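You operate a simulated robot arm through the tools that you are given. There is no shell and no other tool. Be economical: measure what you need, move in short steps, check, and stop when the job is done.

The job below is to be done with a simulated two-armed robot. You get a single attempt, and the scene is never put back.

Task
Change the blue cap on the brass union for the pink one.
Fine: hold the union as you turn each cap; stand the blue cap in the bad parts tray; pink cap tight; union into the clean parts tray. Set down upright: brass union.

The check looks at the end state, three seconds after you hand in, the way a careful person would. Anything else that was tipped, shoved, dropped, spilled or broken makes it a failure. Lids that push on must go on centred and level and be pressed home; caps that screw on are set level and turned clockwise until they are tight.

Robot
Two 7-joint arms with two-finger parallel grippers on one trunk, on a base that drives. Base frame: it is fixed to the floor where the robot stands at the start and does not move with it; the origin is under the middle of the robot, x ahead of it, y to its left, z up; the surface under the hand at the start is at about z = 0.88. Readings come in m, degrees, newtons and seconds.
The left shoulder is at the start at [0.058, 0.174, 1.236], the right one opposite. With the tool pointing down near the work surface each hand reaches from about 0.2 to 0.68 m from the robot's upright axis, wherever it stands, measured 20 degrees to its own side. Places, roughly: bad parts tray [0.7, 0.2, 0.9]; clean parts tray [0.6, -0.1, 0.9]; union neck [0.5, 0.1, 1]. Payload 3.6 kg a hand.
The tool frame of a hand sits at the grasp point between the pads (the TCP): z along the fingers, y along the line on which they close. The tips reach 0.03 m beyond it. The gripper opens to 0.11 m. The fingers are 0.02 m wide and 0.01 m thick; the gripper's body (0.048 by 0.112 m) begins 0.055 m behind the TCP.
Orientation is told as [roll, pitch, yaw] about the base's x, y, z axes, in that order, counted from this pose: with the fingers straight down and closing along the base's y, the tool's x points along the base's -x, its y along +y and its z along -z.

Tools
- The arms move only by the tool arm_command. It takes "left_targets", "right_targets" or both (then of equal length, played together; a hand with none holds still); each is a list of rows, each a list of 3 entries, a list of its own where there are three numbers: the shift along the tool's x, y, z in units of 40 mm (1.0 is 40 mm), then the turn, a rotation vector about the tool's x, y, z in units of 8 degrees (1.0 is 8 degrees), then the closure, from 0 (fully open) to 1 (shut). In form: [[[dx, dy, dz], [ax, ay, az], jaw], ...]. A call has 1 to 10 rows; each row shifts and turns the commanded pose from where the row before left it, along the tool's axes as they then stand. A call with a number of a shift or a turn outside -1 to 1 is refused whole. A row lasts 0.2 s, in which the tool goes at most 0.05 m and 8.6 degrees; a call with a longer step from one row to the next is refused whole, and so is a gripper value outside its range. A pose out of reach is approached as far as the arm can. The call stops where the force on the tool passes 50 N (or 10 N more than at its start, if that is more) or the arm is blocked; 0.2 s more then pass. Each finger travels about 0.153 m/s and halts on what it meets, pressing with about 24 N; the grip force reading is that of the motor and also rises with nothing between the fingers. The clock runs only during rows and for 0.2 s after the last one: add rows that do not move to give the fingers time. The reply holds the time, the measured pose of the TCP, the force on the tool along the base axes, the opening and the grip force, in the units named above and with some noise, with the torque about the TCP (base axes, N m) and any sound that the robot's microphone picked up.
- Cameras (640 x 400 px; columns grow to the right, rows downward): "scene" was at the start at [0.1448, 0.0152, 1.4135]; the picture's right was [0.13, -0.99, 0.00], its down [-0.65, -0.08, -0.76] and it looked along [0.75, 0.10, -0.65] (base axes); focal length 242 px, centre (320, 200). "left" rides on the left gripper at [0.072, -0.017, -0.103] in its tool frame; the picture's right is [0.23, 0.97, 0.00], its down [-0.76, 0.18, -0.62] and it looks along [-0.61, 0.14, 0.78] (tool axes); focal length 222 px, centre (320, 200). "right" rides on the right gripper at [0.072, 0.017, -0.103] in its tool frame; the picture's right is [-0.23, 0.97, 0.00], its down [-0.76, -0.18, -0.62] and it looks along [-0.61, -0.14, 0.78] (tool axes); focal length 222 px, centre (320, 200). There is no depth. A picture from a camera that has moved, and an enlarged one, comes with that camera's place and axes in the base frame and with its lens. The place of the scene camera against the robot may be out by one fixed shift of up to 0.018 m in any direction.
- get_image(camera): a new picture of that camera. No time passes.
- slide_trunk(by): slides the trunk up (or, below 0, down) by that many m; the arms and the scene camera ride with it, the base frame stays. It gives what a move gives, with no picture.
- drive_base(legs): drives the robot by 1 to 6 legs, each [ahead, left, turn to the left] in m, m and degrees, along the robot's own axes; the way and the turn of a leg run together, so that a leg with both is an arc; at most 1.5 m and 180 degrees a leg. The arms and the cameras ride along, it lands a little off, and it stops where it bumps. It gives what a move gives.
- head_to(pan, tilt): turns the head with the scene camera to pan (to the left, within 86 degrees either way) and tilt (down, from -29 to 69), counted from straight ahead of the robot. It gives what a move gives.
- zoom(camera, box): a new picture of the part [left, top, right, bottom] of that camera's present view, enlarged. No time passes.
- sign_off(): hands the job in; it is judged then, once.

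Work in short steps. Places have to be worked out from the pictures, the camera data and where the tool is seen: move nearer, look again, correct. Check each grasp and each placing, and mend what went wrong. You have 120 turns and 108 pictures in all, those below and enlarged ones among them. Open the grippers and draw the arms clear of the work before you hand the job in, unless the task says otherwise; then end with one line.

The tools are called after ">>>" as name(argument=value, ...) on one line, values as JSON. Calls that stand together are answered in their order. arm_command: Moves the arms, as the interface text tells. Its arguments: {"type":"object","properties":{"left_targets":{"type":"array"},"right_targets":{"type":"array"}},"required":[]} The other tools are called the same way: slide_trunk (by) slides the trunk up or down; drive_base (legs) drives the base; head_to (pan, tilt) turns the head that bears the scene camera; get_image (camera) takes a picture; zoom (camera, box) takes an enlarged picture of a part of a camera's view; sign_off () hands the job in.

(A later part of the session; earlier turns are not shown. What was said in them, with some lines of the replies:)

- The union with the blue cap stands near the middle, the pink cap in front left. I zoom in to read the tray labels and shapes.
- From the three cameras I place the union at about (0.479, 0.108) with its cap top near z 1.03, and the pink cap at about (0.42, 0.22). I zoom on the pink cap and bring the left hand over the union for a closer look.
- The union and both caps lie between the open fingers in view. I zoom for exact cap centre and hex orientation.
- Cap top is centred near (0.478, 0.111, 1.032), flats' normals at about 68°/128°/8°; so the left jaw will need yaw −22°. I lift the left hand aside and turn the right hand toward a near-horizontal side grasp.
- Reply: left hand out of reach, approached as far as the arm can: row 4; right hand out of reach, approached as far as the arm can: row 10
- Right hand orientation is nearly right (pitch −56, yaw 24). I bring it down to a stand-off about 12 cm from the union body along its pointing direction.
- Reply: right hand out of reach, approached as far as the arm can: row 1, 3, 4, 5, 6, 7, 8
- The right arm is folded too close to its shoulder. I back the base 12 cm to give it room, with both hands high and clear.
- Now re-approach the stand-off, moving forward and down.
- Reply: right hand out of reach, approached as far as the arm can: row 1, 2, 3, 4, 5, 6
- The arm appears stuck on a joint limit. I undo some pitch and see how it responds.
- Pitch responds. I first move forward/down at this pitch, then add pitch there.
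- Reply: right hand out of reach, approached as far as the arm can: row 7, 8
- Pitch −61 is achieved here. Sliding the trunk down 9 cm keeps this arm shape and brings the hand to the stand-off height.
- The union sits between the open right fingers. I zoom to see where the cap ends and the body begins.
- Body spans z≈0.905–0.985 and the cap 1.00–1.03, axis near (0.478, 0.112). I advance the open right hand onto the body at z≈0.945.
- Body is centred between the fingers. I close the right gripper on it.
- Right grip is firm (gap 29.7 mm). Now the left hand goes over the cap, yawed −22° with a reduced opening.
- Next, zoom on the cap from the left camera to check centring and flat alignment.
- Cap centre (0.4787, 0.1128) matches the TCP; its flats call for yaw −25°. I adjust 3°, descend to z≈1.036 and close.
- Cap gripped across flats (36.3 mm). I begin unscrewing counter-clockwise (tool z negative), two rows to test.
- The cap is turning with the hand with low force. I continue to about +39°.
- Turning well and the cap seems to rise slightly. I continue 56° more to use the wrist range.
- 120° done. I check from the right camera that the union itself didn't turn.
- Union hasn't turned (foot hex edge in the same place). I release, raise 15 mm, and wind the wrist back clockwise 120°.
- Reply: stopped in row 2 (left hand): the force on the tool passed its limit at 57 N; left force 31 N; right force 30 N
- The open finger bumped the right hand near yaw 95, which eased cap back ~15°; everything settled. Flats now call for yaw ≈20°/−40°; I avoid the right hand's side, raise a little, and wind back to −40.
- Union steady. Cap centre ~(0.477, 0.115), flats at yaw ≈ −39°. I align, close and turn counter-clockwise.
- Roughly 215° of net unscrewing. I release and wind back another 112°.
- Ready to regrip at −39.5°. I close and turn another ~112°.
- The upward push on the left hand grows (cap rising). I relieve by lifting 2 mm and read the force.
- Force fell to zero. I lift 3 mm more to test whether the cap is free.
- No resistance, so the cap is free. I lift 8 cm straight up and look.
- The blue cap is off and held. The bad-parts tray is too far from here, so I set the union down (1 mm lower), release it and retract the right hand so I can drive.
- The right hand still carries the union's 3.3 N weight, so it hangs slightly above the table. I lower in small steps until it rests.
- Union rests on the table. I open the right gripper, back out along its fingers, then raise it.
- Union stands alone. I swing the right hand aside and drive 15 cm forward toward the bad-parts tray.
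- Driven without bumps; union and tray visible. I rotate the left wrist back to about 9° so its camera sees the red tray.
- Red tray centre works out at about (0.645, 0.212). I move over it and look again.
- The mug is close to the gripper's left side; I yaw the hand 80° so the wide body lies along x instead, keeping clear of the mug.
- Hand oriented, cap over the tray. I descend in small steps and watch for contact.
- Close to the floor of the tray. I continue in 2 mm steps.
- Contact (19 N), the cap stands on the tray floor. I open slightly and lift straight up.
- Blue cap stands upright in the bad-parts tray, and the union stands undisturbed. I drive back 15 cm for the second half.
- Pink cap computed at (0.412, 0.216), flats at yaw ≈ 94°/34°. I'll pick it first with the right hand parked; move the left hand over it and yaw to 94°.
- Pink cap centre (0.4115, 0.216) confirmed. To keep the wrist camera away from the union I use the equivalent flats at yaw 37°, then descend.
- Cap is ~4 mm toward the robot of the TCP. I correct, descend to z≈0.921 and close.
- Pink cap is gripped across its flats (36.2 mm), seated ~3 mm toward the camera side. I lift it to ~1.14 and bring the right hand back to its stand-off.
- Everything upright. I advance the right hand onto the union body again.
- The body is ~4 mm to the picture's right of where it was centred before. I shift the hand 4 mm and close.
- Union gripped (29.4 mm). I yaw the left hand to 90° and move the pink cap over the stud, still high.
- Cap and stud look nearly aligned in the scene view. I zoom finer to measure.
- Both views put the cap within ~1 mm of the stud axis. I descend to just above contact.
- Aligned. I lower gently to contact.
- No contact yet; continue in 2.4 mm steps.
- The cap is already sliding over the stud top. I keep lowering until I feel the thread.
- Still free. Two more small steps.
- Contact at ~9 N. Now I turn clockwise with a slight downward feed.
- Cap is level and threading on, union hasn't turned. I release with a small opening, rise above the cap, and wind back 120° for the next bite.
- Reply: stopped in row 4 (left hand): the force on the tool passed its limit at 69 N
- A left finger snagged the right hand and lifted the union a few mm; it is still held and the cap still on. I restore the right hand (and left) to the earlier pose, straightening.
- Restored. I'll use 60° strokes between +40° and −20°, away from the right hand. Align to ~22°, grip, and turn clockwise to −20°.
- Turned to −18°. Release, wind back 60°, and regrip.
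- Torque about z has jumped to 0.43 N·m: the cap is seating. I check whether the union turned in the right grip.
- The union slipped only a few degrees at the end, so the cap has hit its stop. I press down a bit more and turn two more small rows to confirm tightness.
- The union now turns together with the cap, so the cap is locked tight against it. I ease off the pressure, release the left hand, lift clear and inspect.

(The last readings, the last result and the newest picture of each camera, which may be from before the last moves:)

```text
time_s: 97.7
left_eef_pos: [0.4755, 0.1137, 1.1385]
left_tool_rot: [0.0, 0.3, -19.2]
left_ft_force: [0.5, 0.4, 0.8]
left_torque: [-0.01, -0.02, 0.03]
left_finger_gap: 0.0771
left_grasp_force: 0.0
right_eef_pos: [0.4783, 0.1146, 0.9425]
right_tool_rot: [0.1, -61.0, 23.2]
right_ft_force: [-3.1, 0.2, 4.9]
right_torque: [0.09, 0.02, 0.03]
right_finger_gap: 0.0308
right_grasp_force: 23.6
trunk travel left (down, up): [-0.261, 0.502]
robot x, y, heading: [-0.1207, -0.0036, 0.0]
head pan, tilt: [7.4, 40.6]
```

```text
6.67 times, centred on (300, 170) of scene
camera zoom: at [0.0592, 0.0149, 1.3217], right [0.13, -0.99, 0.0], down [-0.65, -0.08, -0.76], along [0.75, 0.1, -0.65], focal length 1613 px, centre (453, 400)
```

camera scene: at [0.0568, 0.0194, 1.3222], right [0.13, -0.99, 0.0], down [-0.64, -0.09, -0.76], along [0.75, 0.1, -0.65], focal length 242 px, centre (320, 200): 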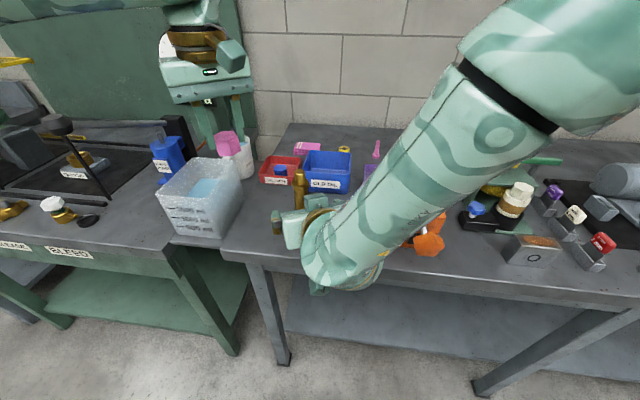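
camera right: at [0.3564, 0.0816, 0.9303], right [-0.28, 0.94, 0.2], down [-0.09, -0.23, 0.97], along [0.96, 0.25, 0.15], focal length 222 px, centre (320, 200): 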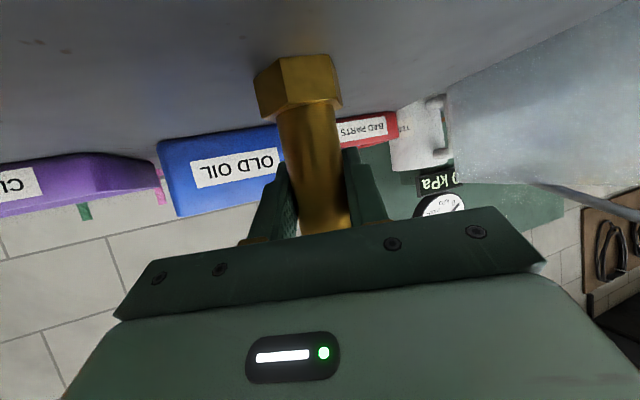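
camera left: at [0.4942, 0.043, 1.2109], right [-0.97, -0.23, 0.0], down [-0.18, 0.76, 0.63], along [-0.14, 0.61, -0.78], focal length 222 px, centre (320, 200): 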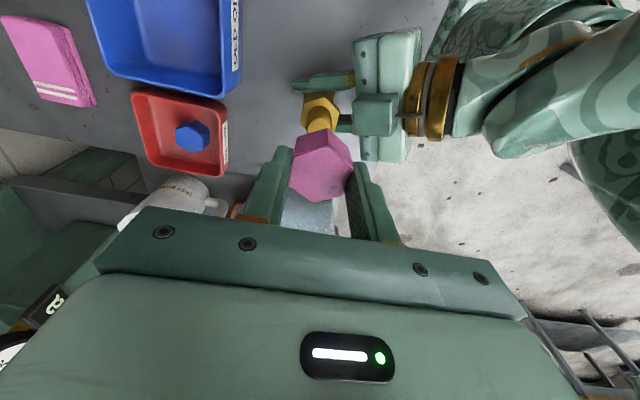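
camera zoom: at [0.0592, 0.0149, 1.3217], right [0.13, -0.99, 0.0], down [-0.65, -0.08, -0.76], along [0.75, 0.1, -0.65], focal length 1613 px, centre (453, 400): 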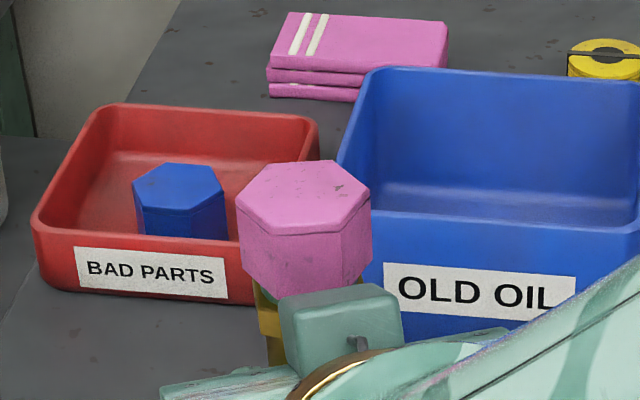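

Cap sits level and tight. I move the left hand aside, then release the union and retract the right hand as before.

>>> arm_command(left_targets=[[[0.33, 0.94, 0], [0, 0, 0], 0.3], [[0.33, 0.94, 0], [0, 0, 0], 0.3], [[0.33, 0.94, 0], [0, 0, 0], 0.3]])

>>> arm_command(right_targets=[[[0, 0, 0], [0, 0, 0], 0.6], [[0, 0, 0], [0, 0, 0], 0.3], [[0, 0, 0], [0, 0, 0], 0], [[0, 0, 0], [0, 0, 0], 0], [[0, 0, -1], [0, 0, 0], 0], [[0, 0, -1], [0, 0, 0], 0], [[0, 0, -1], [0, 0, 0], 0]])

>>> zoom(camera="right", box=[240, 30, 400, 230])

```text
time_s: 98.5
left_eef_pos: [0.4765, 0.2339, 1.1386]
left_tool_rot: [0.0, 0.2, -19.1]
left_ft_force: [0.3, 0.4, 0.6]
left_torque: [-0.01, 0.0, -0.02]
left_finger_gap: 0.077
left_grasp_force: 0.2
right_eef_pos: [0.4782, 0.1146, 0.9437]
right_tool_rot: [0.1, -60.9, 23.4]
right_ft_force: [0.5, 0.4, -1.0]
right_torque: [0.0, -0.05, -0.03]
right_finger_gap: 0.0304
right_grasp_force: 23.9
trunk travel left (down, up): [-0.261, 0.502]
robot x, y, heading: [-0.1236, -0.0025, 0.2]
head pan, tilt: [7.4, 40.6]
```

```text
time_s: 100.1
left_eef_pos: [0.4755, 0.2335, 1.1401]
left_tool_rot: [0.1, 0.3, -19.1]
left_ft_force: [0.7, -0.3, 0.3]
left_torque: [0.02, 0.0, 0.0]
left_finger_gap: 0.0771
left_grasp_force: 0.1
right_eef_pos: [0.3901, 0.0756, 0.9977]
right_tool_rot: [0.0, -60.9, 23.2]
right_ft_force: [0.5, -0.9, 0.0]
right_torque: [0.04, 0.0, -0.03]
right_finger_gap: 0.1101
right_grasp_force: 0.0
right hand out of reach, approached as far as the arm can: row 6
trunk travel left (down, up): [-0.261, 0.502]
robot x, y, heading: [-0.1219, -0.0018, 0.2]
head pan, tilt: [7.4, 40.6]
```

```text
2.00 times, centred on (320, 130) of right
camera zoom: at [0.2683, 0.0424, 0.9856], right [-0.28, 0.94, 0.2], down [-0.09, -0.23, 0.97], along [0.96, 0.26, 0.15], focal length 444 px, centre (320, 340)
```

zoom: 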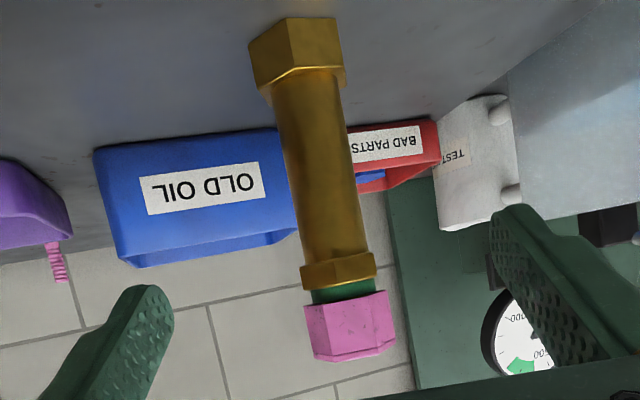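

The pink cap seats on the green seal just as the blue one did. I raise the right hand, swing aside, and turn it back to tool-down.

>>> arm_command(right_targets=[[[-0.8, 0, -0.45], [0, 0, 0], 0], [[-0.8, 0, -0.45], [0, 0, 0], 0], [[-0.8, 0, -0.45], [0, 0, 0], 0], [[-0.12, -0.75, -0.425], [0, 0, 0], 0], [[-0.12, -0.75, -0.425], [0, 0, 0], 0], [[-0.12, -0.75, -0.425], [0, 0, 0], 0], [[-0.12, -0.75, -0.425], [0, 0, 0], 0]])

>>> arm_command(right_targets=[[[0, 0, 0], [0, 1, 0], 0], [[0, 0, 0], [0, 1, 0], 0], [[0, 0, 0], [0, 1, 0], 0], [[0, 0, 0], [0, 1, 0], 0], [[0, 0, 0], [0, 1, 0], 0], [[0, 0, 0], [0, 1, 0], 0], [[0, 0, 0], [0, 1, 0], 0], [[0, 0, 0], [0, 0.61, 0], 0.3]])

>>> get_image(camera="scene")

```text
time_s: 101.7
left_eef_pos: [0.4769, 0.2324, 1.1396]
left_tool_rot: [0.1, 0.2, -19.2]
left_ft_force: [0.5, -1.1, -0.7]
left_torque: [0.0, -0.03, 0.0]
left_finger_gap: 0.077
left_grasp_force: 0.1
right_eef_pos: [0.3905, -0.0548, 1.1548]
right_tool_rot: [0.2, -61.0, 23.2]
right_ft_force: [0.3, 0.3, -0.7]
right_torque: [0.01, -0.02, -0.02]
right_finger_gap: 0.1097
right_grasp_force: 0.1
trunk travel left (down, up): [-0.261, 0.502]
robot x, y, heading: [-0.1239, -0.0028, 0.1]
head pan, tilt: [7.4, 40.6]
```

```text
time_s: 103.5
left_eef_pos: [0.4757, 0.2337, 1.1388]
left_tool_rot: [0.0, 0.4, -19.2]
left_ft_force: [-0.1, 0.2, 0.5]
left_torque: [0.01, -0.01, 0.01]
left_finger_gap: 0.077
left_grasp_force: 0.0
right_eef_pos: [0.3912, -0.0535, 1.1551]
right_tool_rot: [-0.1, -8.8, 23.4]
right_ft_force: [0.6, -0.4, -0.6]
right_torque: [-0.02, 0.01, 0.0]
right_finger_gap: 0.077
right_grasp_force: 0.0
right hand out of reach, approached as far as the arm can: row 7, 8
trunk travel left (down, up): [-0.261, 0.502]
robot x, y, heading: [-0.1207, 0.0003, 0.0]
head pan, tilt: [7.4, 40.6]
```

```text
26 pictures are left
camera scene: at [0.0599, 0.0153, 1.3217], right [0.13, -0.99, 0.0], down [-0.65, -0.08, -0.76], along [0.75, 0.1, -0.65], focal length 242 px, centre (320, 200)
```

scene: 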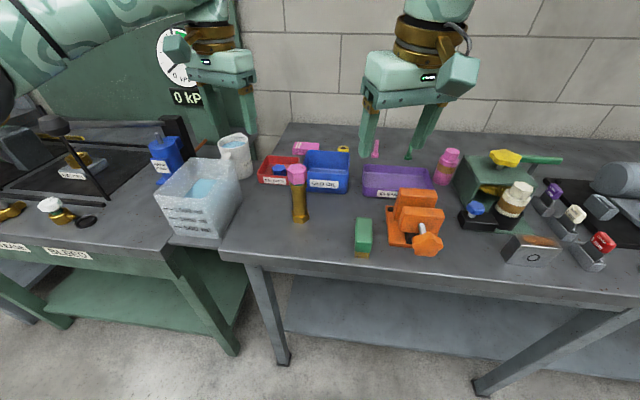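

Union is standing with the pink cap. I park the left hand further aside and drive 12 cm forward so the right arm can reach both union and clean-parts tray.

>>> arm_command(left_targets=[[[0.62, 0.45, -0.19], [0, 0, 0], 0.3], [[0.62, 0.45, -0.19], [0, 0, 0], 0.3], [[0.62, 0.45, -0.19], [0, 0, 0], 0.3], [[0.62, 0.45, -0.19], [0, 0, 0], 0.3]], right_targets=[[[0, 0, 0], [0, 0, 0], 0.3], [[0, 0, 0.3], [0, 0.5, 0], 0.3], [[0, 0, 0.3], [0, 0.6, 0], 0.3], [[0, 0, 0], [0, 0, 0], 0.3]])

>>> drive_base(legs=[[0.12, 0, 0]])

```text
time_s: 104.5
left_eef_pos: [0.4066, 0.3329, 1.1698]
left_tool_rot: [0.0, 0.2, -19.3]
left_ft_force: [-0.1, 1.0, -0.8]
left_torque: [-0.03, -0.01, 0.03]
left_finger_gap: 0.0769
left_grasp_force: 0.1
right_eef_pos: [0.3914, -0.0529, 1.1557]
right_tool_rot: [0.0, -9.1, 23.5]
right_ft_force: [-0.7, 0.0, -0.4]
right_torque: [-0.02, -0.01, 0.02]
right_finger_gap: 0.0771
right_grasp_force: 0.0
right hand out of reach, approached as far as the arm can: row 2, 3
trunk travel left (down, up): [-0.261, 0.502]
robot x, y, heading: [-0.1255, -0.0004, -0.1]
head pan, tilt: [7.4, 40.6]
```

```text
time_s: 105.7
left_eef_pos: [0.5306, 0.3328, 1.1693]
left_tool_rot: [0.0, 0.4, -19.3]
left_ft_force: [0.0, -0.5, -0.2]
left_torque: [0.01, -0.01, 0.0]
left_finger_gap: 0.077
left_grasp_force: 0.2
right_eef_pos: [0.5148, -0.0523, 1.1547]
right_tool_rot: [0.1, -8.9, 23.4]
right_ft_force: [0.2, -0.4, 0.8]
right_torque: [-0.01, 0.04, 0.03]
right_finger_gap: 0.0771
right_grasp_force: 0.2
trunk travel left (down, up): [-0.261, 0.502]
robot x, y, heading: [0.0026, -0.0013, -0.1]
head pan, tilt: [7.4, 40.6]
```

The right wrist is at a limit because it's high. I lower and pull it back slightly without rotating, then finish levelling.

>>> arm_command(right_targets=[[[0.4, 0, 0.4], [0, 0, 0], 0.3], [[0.4, 0, 0.4], [0, 0, 0], 0.3], [[0.2, 0.2, 0.4], [0, 0, 0], 0.3], [[0, 0, 0], [0, 0.6, 0], 0.3], [[0, 0, 0], [0, 0.5, 0], 0.3]])

```text
time_s: 106.9
left_eef_pos: [0.5287, 0.3324, 1.1694]
left_tool_rot: [0.0, 0.2, -19.2]
left_ft_force: [0.6, -0.3, 0.7]
left_torque: [-0.02, 0.01, 0.0]
left_finger_gap: 0.0771
left_grasp_force: 0.0
right_eef_pos: [0.4802, -0.0596, 1.102]
right_tool_rot: [0.0, -0.2, 23.4]
right_ft_force: [-0.3, -0.4, -0.3]
right_torque: [0.01, 0.02, 0.0]
right_finger_gap: 0.0769
right_grasp_force: 0.0
trunk travel left (down, up): [-0.261, 0.502]
robot x, y, heading: [-0.0012, -0.0032, 0.0]
head pan, tilt: [7.4, 40.6]
```

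Tool-down and level. I move the right hand over the union at 1.10 with yaw 40° and look.

>>> arm_command(right_targets=[[[-0.336, 0.8, 0], [0, 0, 0], 0.3], [[-0.336, 0.8, 0], [0, 0, 0], 0.3], [[-0.336, 0.8, 0], [0, 0, 0], 0.3], [[-0.336, 0.8, 0], [0, 0, 0], 0.3], [[-0.336, 0.8, 0], [0, 0, 0], 0.3], [[0, 0, 0], [0, 0, -1], 0.4], [[0, 0, 0], [0, 0, -1], 0.4]])

>>> zoom(camera="right", box=[240, 60, 400, 220])

```text
time_s: 108.5
left_eef_pos: [0.5304, 0.3347, 1.17]
left_tool_rot: [0.0, 0.4, -19.2]
left_ft_force: [0.3, 0.1, -0.1]
left_torque: [-0.02, 0.0, 0.04]
left_finger_gap: 0.0769
left_grasp_force: 0.1
right_eef_pos: [0.4803, 0.114, 1.1018]
right_tool_rot: [0.1, -0.4, 26.9]
right_ft_force: [0.1, -0.1, -1.0]
right_torque: [0.0, 0.0, -0.03]
right_finger_gap: 0.0659
right_grasp_force: 0.1
right hand out of reach, approached as far as the arm can: row 6, 7
trunk travel left (down, up): [-0.261, 0.502]
robot x, y, heading: [0.0022, 0.001, 0.1]
head pan, tilt: [7.4, 40.6]
```

```text
2.50 times, centred on (320, 140) of right
camera zoom: at [0.4065, 0.0971, 1.2069], right [-0.24, 0.97, 0.0], down [0.76, 0.19, 0.63], along [0.61, 0.15, -0.78], focal length 555 px, centre (320, 350)
```

zoom: 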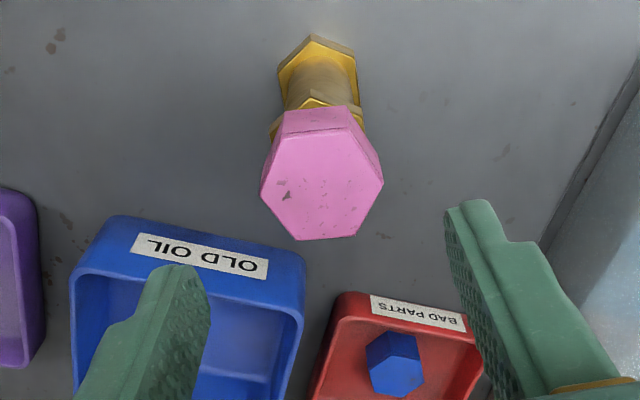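

Right wrist yaw is limited at 27°, but the flats here are at about −8°. I rotate there and re-measure.

>>> arm_command(right_targets=[[[0.07, 0.03, 0], [0, 0, 1], 0.4], [[0, 0, 0], [0, 0, 1], 0.4], [[0, 0, 0], [0, 0, 1], 0.4], [[0, 0, 0], [0, 0, 1], 0.4], [[0, 0, 0], [0, 0, 0.4], 0.4]])

>>> zoom(camera="right", box=[240, 60, 400, 220])

```text
time_s: 109.7
left_eef_pos: [0.5279, 0.3333, 1.1687]
left_tool_rot: [0.0, 0.3, -19.1]
left_ft_force: [0.0, 0.1, 0.0]
left_torque: [0.01, 0.0, 0.05]
left_finger_gap: 0.0773
left_grasp_force: 0.1
right_eef_pos: [0.4756, 0.1152, 1.1027]
right_tool_rot: [0.4, -0.2, -8.3]
right_ft_force: [0.7, -0.6, -0.2]
right_torque: [0.01, -0.01, 0.0]
right_finger_gap: 0.066
right_grasp_force: 0.1
trunk travel left (down, up): [-0.261, 0.502]
robot x, y, heading: [-0.0023, 0.0005, -0.3]
head pan, tilt: [7.4, 40.6]
```

```text
2.50 times, centred on (320, 140) of right
camera zoom: at [0.4058, 0.1417, 1.2074], right [0.37, 0.93, 0.01], down [0.72, -0.29, 0.63], along [0.58, -0.22, -0.78], focal length 555 px, centre (320, 350)
```

zoom: 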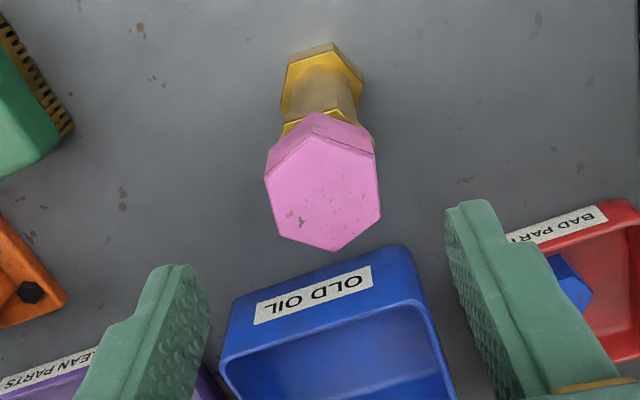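

Flats at −12°, centre (0.4765, 0.117). I trim, descend to z≈1.032 and close on the cap.

>>> arm_command(right_targets=[[[0, 0.04, 0.6], [0, 0, 0.45], 0.4], [[0, 0, 0.6], [0, 0, 0], 0.4], [[0, 0, 0.56], [0, 0, 0], 0.4], [[0, 0, 0], [0, 0, 0], 0.55], [[0, 0, 0], [0, 0, 0], 0.7], [[0, 0, 0], [0, 0, 0], 1], [[0, 0, 0], [0, 0, 0], 1]])

>>> zoom(camera="right", box=[240, 60, 400, 220])

```text
time_s: 111.3
left_eef_pos: [0.5298, 0.332, 1.1699]
left_tool_rot: [0.1, 0.3, -19.2]
left_ft_force: [-0.8, 0.5, 0.1]
left_torque: [0.02, -0.02, -0.04]
left_finger_gap: 0.0769
left_grasp_force: 0.2
right_eef_pos: [0.4772, 0.1152, 1.0329]
right_tool_rot: [0.3, -0.2, -11.8]
right_ft_force: [1.2, -0.4, -2.4]
right_torque: [-0.08, -0.07, -0.01]
right_finger_gap: 0.0365
right_grasp_force: 24.1
trunk travel left (down, up): [-0.261, 0.502]
robot x, y, heading: [-0.0027, -0.002, 0.0]
head pan, tilt: [7.4, 40.6]
```

```text
2.50 times, centred on (320, 140) of right
camera zoom: at [0.4086, 0.1464, 1.1368], right [0.42, 0.91, 0.01], down [0.71, -0.33, 0.62], along [0.57, -0.26, -0.78], focal length 555 px, centre (320, 350)
```

zoom: 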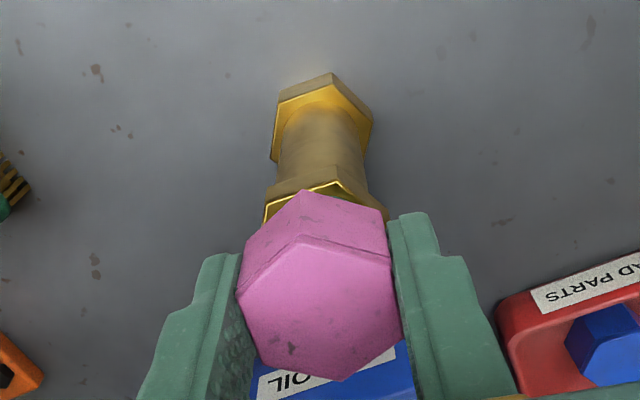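

Gripped on the cap (36.5 mm). I lift 8 cm and check that the union hangs from it.

>>> arm_command(right_targets=[[[0, 0, -0.3], [0, 0, 0], 1], [[0, 0, -0.8], [0, 0, 0], 1], [[0, 0, -0.9], [0, 0, 0], 1]])

>>> get_image(camera="scene")

```text
time_s: 112.1
left_eef_pos: [0.5287, 0.3328, 1.1705]
left_tool_rot: [-0.1, 0.3, -19.2]
left_ft_force: [0.4, 0.0, 0.0]
left_torque: [-0.04, 0.0, 0.01]
left_finger_gap: 0.077
left_grasp_force: 0.1
right_eef_pos: [0.4744, 0.1168, 1.1125]
right_tool_rot: [0.3, -0.2, -11.7]
right_ft_force: [-0.2, 0.1, -4.0]
right_torque: [0.01, -0.01, 0.0]
right_finger_gap: 0.0364
right_grasp_force: 24.0
trunk travel left (down, up): [-0.261, 0.502]
robot x, y, heading: [-0.002, -0.0013, -0.2]
head pan, tilt: [7.4, 40.6]
```

```text
22 pictures are left
camera scene: at [0.181, 0.0157, 1.3217], right [0.13, -0.99, 0.0], down [-0.65, -0.08, -0.76], along [0.75, 0.1, -0.65], focal length 242 px, centre (320, 200)
```

scene: 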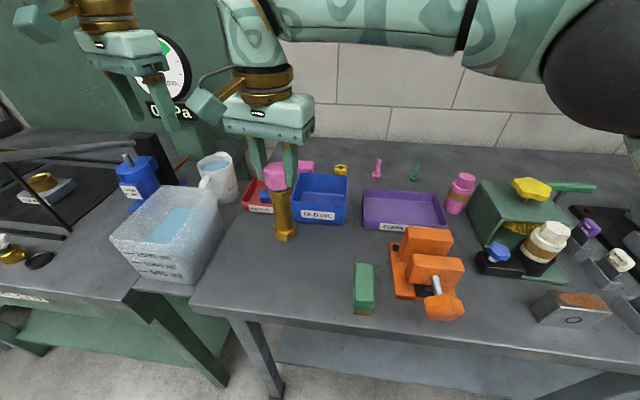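

The union hangs straight (4 N). I carry it around the oil tray to above the clean-parts tray at about (0.628, −0.12).

>>> arm_command(right_targets=[[[-0.55, -0.63, 0], [0, 0, 0], 1], [[-0.55, -0.63, 0], [0, 0, 0], 1], [[-0.55, -0.63, 0], [0, 0, 0], 1], [[-0.55, -0.63, 0], [0, 0, 0], 1], [[-0.695, -0.62, 0], [0, 0, 0], 1], [[-0.695, -0.62, 0], [0, 0, 0], 1], [[-0.695, -0.62, 0], [0, 0, 0], 1], [[-0.695, -0.62, 0], [0, 0, 0], 1]])

>>> get_image(camera="scene")

>>> get_image(camera="right")

```text
time_s: 113.9
left_eef_pos: [0.5309, 0.3335, 1.1696]
left_tool_rot: [0.0, 0.2, -19.2]
left_ft_force: [0.0, 0.0, -0.6]
left_torque: [-0.02, 0.01, 0.03]
left_finger_gap: 0.077
left_grasp_force: 0.0
right_eef_pos: [0.6226, -0.1102, 1.1115]
right_tool_rot: [0.3, -0.3, -11.7]
right_ft_force: [-0.6, 0.0, -4.1]
right_torque: [0.01, -0.01, 0.01]
right_finger_gap: 0.0365
right_grasp_force: 24.2
right hand out of reach, approached as far as the arm can: row 8
trunk travel left (down, up): [-0.261, 0.502]
robot x, y, heading: [-0.0008, -0.0013, -0.1]
head pan, tilt: [7.4, 40.6]
```

```text
21 pictures are left
camera scene: at [0.1819, 0.0153, 1.3215], right [0.13, -0.99, 0.0], down [-0.65, -0.08, -0.76], along [0.75, 0.1, -0.65], focal length 242 px, centre (320, 200)
```

scene: 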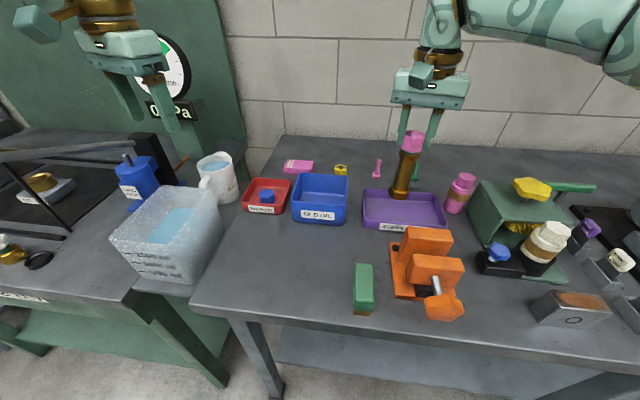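

```text
20 pictures are left
camera right: at [0.5558, -0.0796, 1.2155], right [0.42, 0.91, 0.01], down [0.71, -0.33, 0.62], along [0.57, -0.26, -0.78], focal length 222 px, centre (320, 200)
```

right: 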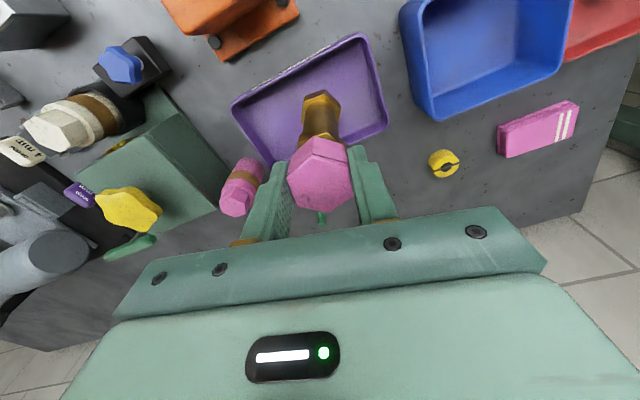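

Tray centre is about (0.638, −0.127); the hand is slightly short. I shift while starting to descend.

>>> arm_command(right_targets=[[[0, 0, 0.5], [0, 0, 0], 1], [[-0.185, -0.15, 0.2], [0, 0, 0], 1], [[-0.185, -0.15, 0], [0, 0, 0], 1]])

>>> zoom(camera="scene", box=[350, 120, 470, 240])

>>> zoom(camera="right", box=[220, 20, 400, 220])

```text
time_s: 114.7
left_eef_pos: [0.5294, 0.3322, 1.1693]
left_tool_rot: [0.1, 0.2, -19.3]
left_ft_force: [-0.6, 0.5, -1.0]
left_torque: [0.02, -0.04, 0.03]
left_finger_gap: 0.0769
left_grasp_force: 0.1
right_eef_pos: [0.636, -0.1257, 1.0822]
right_tool_rot: [0.3, -0.2, -11.9]
right_ft_force: [0.3, -0.6, -3.1]
right_torque: [0.02, 0.03, 0.03]
right_finger_gap: 0.0366
right_grasp_force: 23.7
trunk travel left (down, up): [-0.261, 0.502]
robot x, y, heading: [-0.0009, 0.0015, 0.2]
head pan, tilt: [7.4, 40.6]
```

```text
3.33 times, centred on (410, 180) of scene
camera zoom: at [0.1821, 0.0151, 1.3215], right [0.13, -0.99, 0.0], down [-0.65, -0.08, -0.76], along [0.75, 0.1, -0.65], focal length 806 px, centre (20, 267)
```

zoom: 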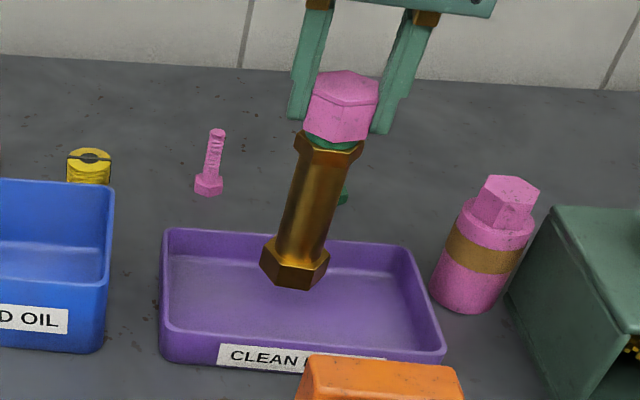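

```text
2.00 times, centred on (310, 120) of right
camera zoom: at [0.5678, -0.0941, 1.1869], right [0.42, 0.91, 0.01], down [0.71, -0.33, 0.62], along [0.57, -0.26, -0.78], focal length 444 px, centre (340, 360)
```

zoom: 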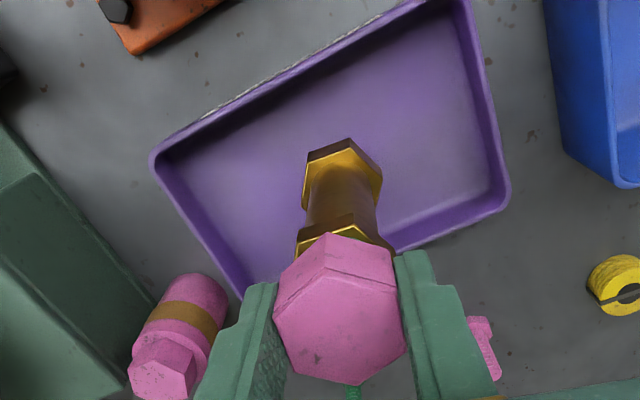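

Foot is inside the tray outline with room. I descend most of the way, then in small steps.

>>> arm_command(right_targets=[[[0, 0, 0.4], [0, 0, 0], 1], [[0, 0, 0.4], [0, 0, 0], 1], [[0, 0, 0.1], [0, 0, 0], 1]])

>>> arm_command(right_targets=[[[0, 0, 0.06], [0, 0, 0], 1], [[0, 0, 0], [0, 0, 0], 1]])

>>> arm_command(right_targets=[[[0, 0, 0.06], [0, 0, 0], 1], [[0, 0, 0], [0, 0, 0], 1]])

```text
time_s: 115.5
left_eef_pos: [0.5304, 0.3325, 1.1694]
left_tool_rot: [0.1, 0.3, -19.3]
left_ft_force: [-0.1, -0.3, 0.5]
left_torque: [0.03, -0.01, 0.04]
left_finger_gap: 0.0769
left_grasp_force: 0.0
right_eef_pos: [0.6351, -0.1251, 1.0466]
right_tool_rot: [0.4, -0.2, -11.8]
right_ft_force: [-1.1, -0.4, -3.1]
right_torque: [-0.02, 0.03, -0.02]
right_finger_gap: 0.0366
right_grasp_force: 24.3
trunk travel left (down, up): [-0.261, 0.502]
robot x, y, heading: [0.0015, 0.0008, 0.1]
head pan, tilt: [7.4, 40.6]
```

```text
time_s: 116.1
left_eef_pos: [0.5296, 0.3327, 1.1695]
left_tool_rot: [0.1, 0.4, -19.2]
left_ft_force: [0.4, 0.0, 0.1]
left_torque: [0.02, -0.02, 0.01]
left_finger_gap: 0.077
left_grasp_force: 0.0
right_eef_pos: [0.6355, -0.1251, 1.0453]
right_tool_rot: [0.4, -0.2, -11.8]
right_ft_force: [-0.2, -0.5, -4.6]
right_torque: [0.02, 0.01, 0.01]
right_finger_gap: 0.0366
right_grasp_force: 24.1
trunk travel left (down, up): [-0.261, 0.502]
robot x, y, heading: [0.0037, -0.0006, -0.2]
head pan, tilt: [7.4, 40.6]
```

```text
time_s: 116.7
left_eef_pos: [0.5302, 0.3329, 1.1689]
left_tool_rot: [-0.1, 0.3, -19.2]
left_ft_force: [1.0, 0.1, 0.1]
left_torque: [0.02, -0.04, -0.01]
left_finger_gap: 0.0767
left_grasp_force: 0.0
right_eef_pos: [0.6344, -0.1244, 1.0432]
right_tool_rot: [0.3, -0.2, -11.8]
right_ft_force: [0.5, -0.1, -3.3]
right_torque: [-0.01, 0.04, 0.02]
right_finger_gap: 0.0365
right_grasp_force: 24.2
trunk travel left (down, up): [-0.261, 0.502]
robot x, y, heading: [-0.0001, -0.0008, 0.1]
head pan, tilt: [7.4, 40.6]
```

Not yet touching. Continue in small steps.

>>> arm_command(right_targets=[[[0, 0, 0.06], [0, 0, 0], 1], [[0, 0, 0], [0, 0, 0], 1]])

>>> arm_command(right_targets=[[[0, 0, 0.05], [0, 0, 0], 1], [[0, 0, 0], [0, 0, 0], 1]])

```text
time_s: 117.3
left_eef_pos: [0.5303, 0.3327, 1.1704]
left_tool_rot: [0.0, 0.3, -19.2]
left_ft_force: [-0.6, 1.0, -0.7]
left_torque: [0.03, 0.05, -0.01]
left_finger_gap: 0.0769
left_grasp_force: 0.0
right_eef_pos: [0.6357, -0.1256, 1.0407]
right_tool_rot: [0.3, -0.2, -11.8]
right_ft_force: [0.2, 0.2, -3.5]
right_torque: [0.0, 0.01, 0.03]
right_finger_gap: 0.0367
right_grasp_force: 23.6
trunk travel left (down, up): [-0.261, 0.502]
robot x, y, heading: [0.0014, 0.0024, 0.1]
head pan, tilt: [7.4, 40.6]
```

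```text
time_s: 117.9
left_eef_pos: [0.5289, 0.3334, 1.1694]
left_tool_rot: [0.0, 0.2, -19.2]
left_ft_force: [0.0, 0.4, 0.4]
left_torque: [-0.02, 0.01, 0.01]
left_finger_gap: 0.077
left_grasp_force: 0.0
right_eef_pos: [0.635, -0.1247, 1.0375]
right_tool_rot: [0.3, -0.2, -11.8]
right_ft_force: [0.0, -1.1, -3.1]
right_torque: [0.01, 0.0, 0.02]
right_finger_gap: 0.0369
right_grasp_force: 23.9
trunk travel left (down, up): [-0.261, 0.502]
robot x, y, heading: [-0.005, 0.0043, 0.1]
head pan, tilt: [7.4, 40.6]
```

>>> arm_command(right_targets=[[[0, 0, 0.05], [0, 0, 0], 1], [[0, 0, 0], [0, 0, 0], 1]])

>>> zoom(camera="scene", box=[350, 120, 470, 240])

```text
time_s: 118.5
left_eef_pos: [0.5292, 0.3319, 1.1697]
left_tool_rot: [0.0, 0.4, -19.2]
left_ft_force: [0.2, 0.1, -0.4]
left_torque: [0.01, -0.01, -0.01]
left_finger_gap: 0.0772
left_grasp_force: 0.1
right_eef_pos: [0.6358, -0.1241, 1.0367]
right_tool_rot: [0.5, -0.3, -11.9]
right_ft_force: [1.8, 0.0, 1.5]
right_torque: [-0.09, -0.04, 0.03]
right_finger_gap: 0.0367
right_grasp_force: 23.7
trunk travel left (down, up): [-0.261, 0.502]
robot x, y, heading: [0.001, -0.0033, 0.0]
head pan, tilt: [7.4, 40.6]
```

```text
3.33 times, centred on (410, 180) of scene
camera zoom: at [0.1813, 0.0154, 1.3217], right [0.13, -0.99, 0.0], down [-0.65, -0.08, -0.76], along [0.75, 0.1, -0.65], focal length 806 px, centre (20, 267)
```

zoom: 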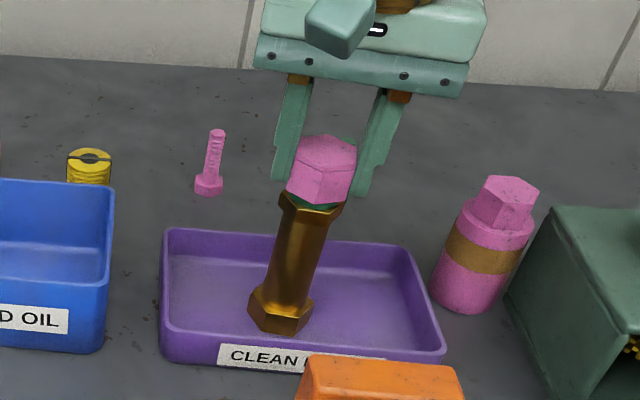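

The foot now touches the tray floor. I press 1.5 mm more to settle it, open slightly and lift away.

>>> arm_command(right_targets=[[[0, 0, 0.04], [0, 0, 0], 1], [[0, 0, 0], [0, 0, 0], 1]])

>>> arm_command(right_targets=[[[0, 0, 0], [0, 0, 0], 0.6], [[0, 0, 0], [0, 0, 0], 0.5], [[0, 0, 0], [0, 0, 0], 0.45], [[0, 0, -0.4], [0, 0, 0], 0.45], [[0, 0, -0.8], [0, 0, 0], 0.45]])

>>> zoom(camera="scene", box=[350, 120, 470, 240])

>>> zoom(camera="right", box=[220, 20, 400, 220])

```text
time_s: 119.1
left_eef_pos: [0.5286, 0.3336, 1.1694]
left_tool_rot: [0.0, 0.1, -19.3]
left_ft_force: [0.2, 0.5, 0.0]
left_torque: [0.01, -0.03, 0.01]
left_finger_gap: 0.0771
left_grasp_force: 0.1
right_eef_pos: [0.6348, -0.1252, 1.037]
right_tool_rot: [0.4, -0.3, -11.8]
right_ft_force: [2.5, 0.0, 15.8]
right_torque: [-0.19, -0.15, 0.0]
right_finger_gap: 0.0366
right_grasp_force: 24.0
trunk travel left (down, up): [-0.261, 0.502]
robot x, y, heading: [-0.0012, -0.0004, 0.0]
head pan, tilt: [7.4, 40.6]
```

```text
time_s: 120.3
left_eef_pos: [0.5304, 0.3329, 1.1688]
left_tool_rot: [0.0, 0.3, -19.2]
left_ft_force: [0.4, -0.5, -0.2]
left_torque: [-0.01, -0.04, 0.03]
left_finger_gap: 0.077
left_grasp_force: 0.0
right_eef_pos: [0.6343, -0.124, 1.084]
right_tool_rot: [0.4, -0.2, -11.8]
right_ft_force: [-1.1, 0.7, 0.4]
right_torque: [-0.01, 0.0, 0.04]
right_finger_gap: 0.0607
right_grasp_force: 0.0
trunk travel left (down, up): [-0.261, 0.502]
robot x, y, heading: [0.0021, -0.0005, -0.1]
head pan, tilt: [7.4, 40.6]
```

```text
3.33 times, centred on (410, 180) of scene
camera zoom: at [0.1809, 0.0157, 1.3218], right [0.13, -0.99, 0.0], down [-0.65, -0.08, -0.76], along [0.75, 0.1, -0.65], focal length 806 px, centre (20, 267)
```

zoom: 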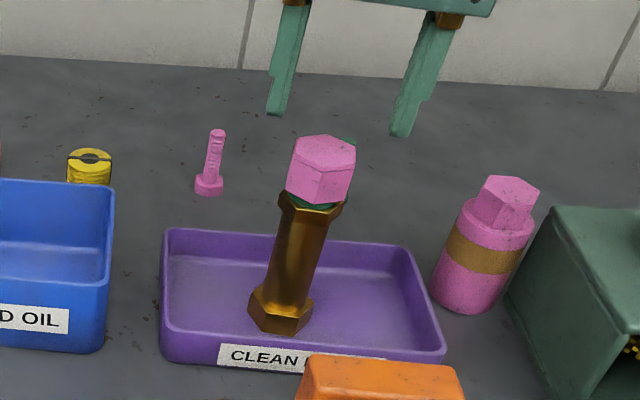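

```text
2.00 times, centred on (310, 120) of right
camera zoom: at [0.5662, -0.0929, 1.1883], right [0.42, 0.91, 0.01], down [0.71, -0.33, 0.62], along [0.57, -0.26, -0.78], focal length 444 px, centre (340, 360)
```

zoom: 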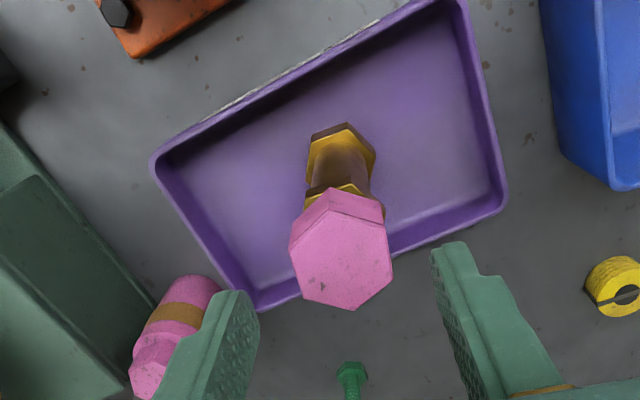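

The union stands upright in the clean-parts tray. I zoom in once on the cap seat to be sure it is level and snug.

>>> zoom(camera="scene", box=[415, 155, 465, 225])

>>> zoom(camera="scene", box=[420, 155, 470, 195])

```text
5.71 times, centred on (440, 190) of scene
camera zoom: at [0.1809, 0.0157, 1.3218], right [0.13, -0.99, 0.0], down [-0.65, -0.08, -0.76], along [0.75, 0.1, -0.65], focal length 1382 px, centre (-366, 257)
```

zoom: 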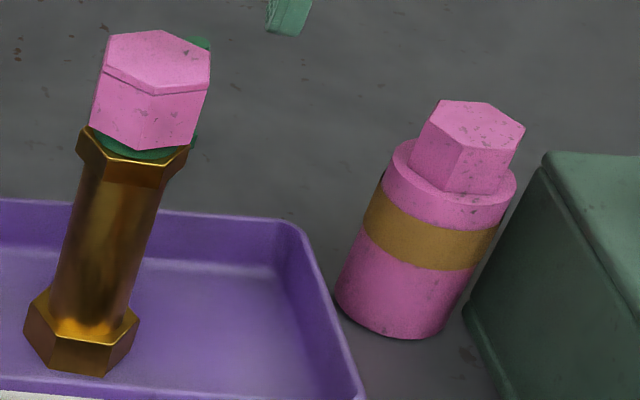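

```text
10.00 times, centred on (445, 175) of scene
camera zoom: at [0.1809, 0.0157, 1.3218], right [0.13, -0.99, 0.0], down [-0.65, -0.08, -0.76], along [0.75, 0.1, -0.65], focal length 2419 px, centre (-930, 450)
```

zoom: 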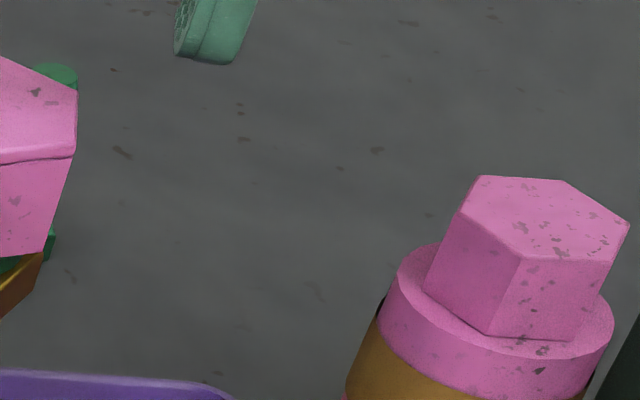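

Cap is level on its green seal, same gap as the blue one had. I open and draw the right hand up and back, clear of the work; the left is already clear.

>>> arm_command(right_targets=[[[0, 0, -0.5], [0, 0, 0], 0.2], [[0.5, 0, -0.3], [0, 0, 0], 0], [[0.9, 0, 0], [0, 0, 0], 0], [[0.9, 0, 0], [0, 0, 0], 0], [[0.9, 0, 0], [0, 0, 0], 0]], left_targets=[[[0, 0, 0], [0, 0, 0], 0], [[0, 0, 0], [0, 0, 0], 0], [[0.5, 0, 0], [0, 0, 0], 0], [[0.5, 0, 0], [0, 0, 0], 0], [[0, 0, 0], [0, 0, 0], 0]])

>>> get_image(camera="scene")

```text
time_s: 121.5
left_eef_pos: [0.4913, 0.3463, 1.1719]
left_tool_rot: [0.1, 0.3, -19.3]
left_ft_force: [-0.3, 0.7, 0.1]
left_torque: [-0.05, -0.02, 0.06]
left_finger_gap: 0.11
left_grasp_force: 0.0
right_eef_pos: [0.5094, -0.0995, 1.1045]
right_tool_rot: [0.4, -0.2, -11.8]
right_ft_force: [0.2, -0.2, 0.2]
right_torque: [-0.02, 0.01, 0.0]
right_finger_gap: 0.1103
right_grasp_force: 0.2
right hand out of reach, approached as far as the arm can: row 1
trunk travel left (down, up): [-0.261, 0.502]
robot x, y, heading: [-0.0001, 0.0024, 0.1]
head pan, tilt: [7.4, 40.6]
```

```text
12 pictures are left
camera scene: at [0.181, 0.0151, 1.3217], right [0.13, -0.99, 0.0], down [-0.65, -0.08, -0.76], along [0.75, 0.1, -0.65], focal length 242 px, centre (320, 200)
```

scene: 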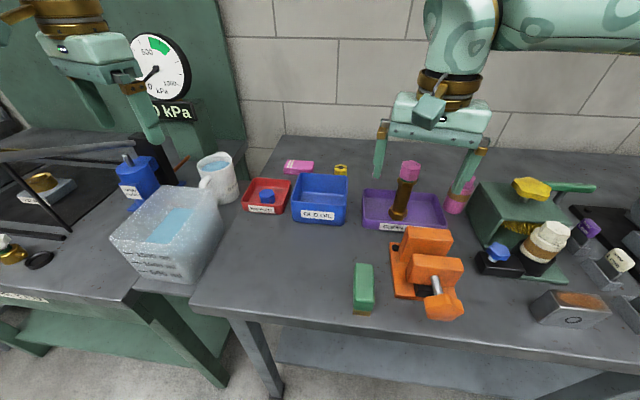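

The final view shows the blue cap upright in the bad-parts tray and the union upright in the clean-parts tray with the pink cap on. Everything else is undisturbed, and both hands are open and clear, so I hand in.

>>> sign_off()

```text
The job is handed in.
```

The blue cap now stands in the bad parts tray, and the union stands upright in the clean parts tray with the pink cap on it, turned until the union began to slip in the right gripper at about 0.4 N·m.
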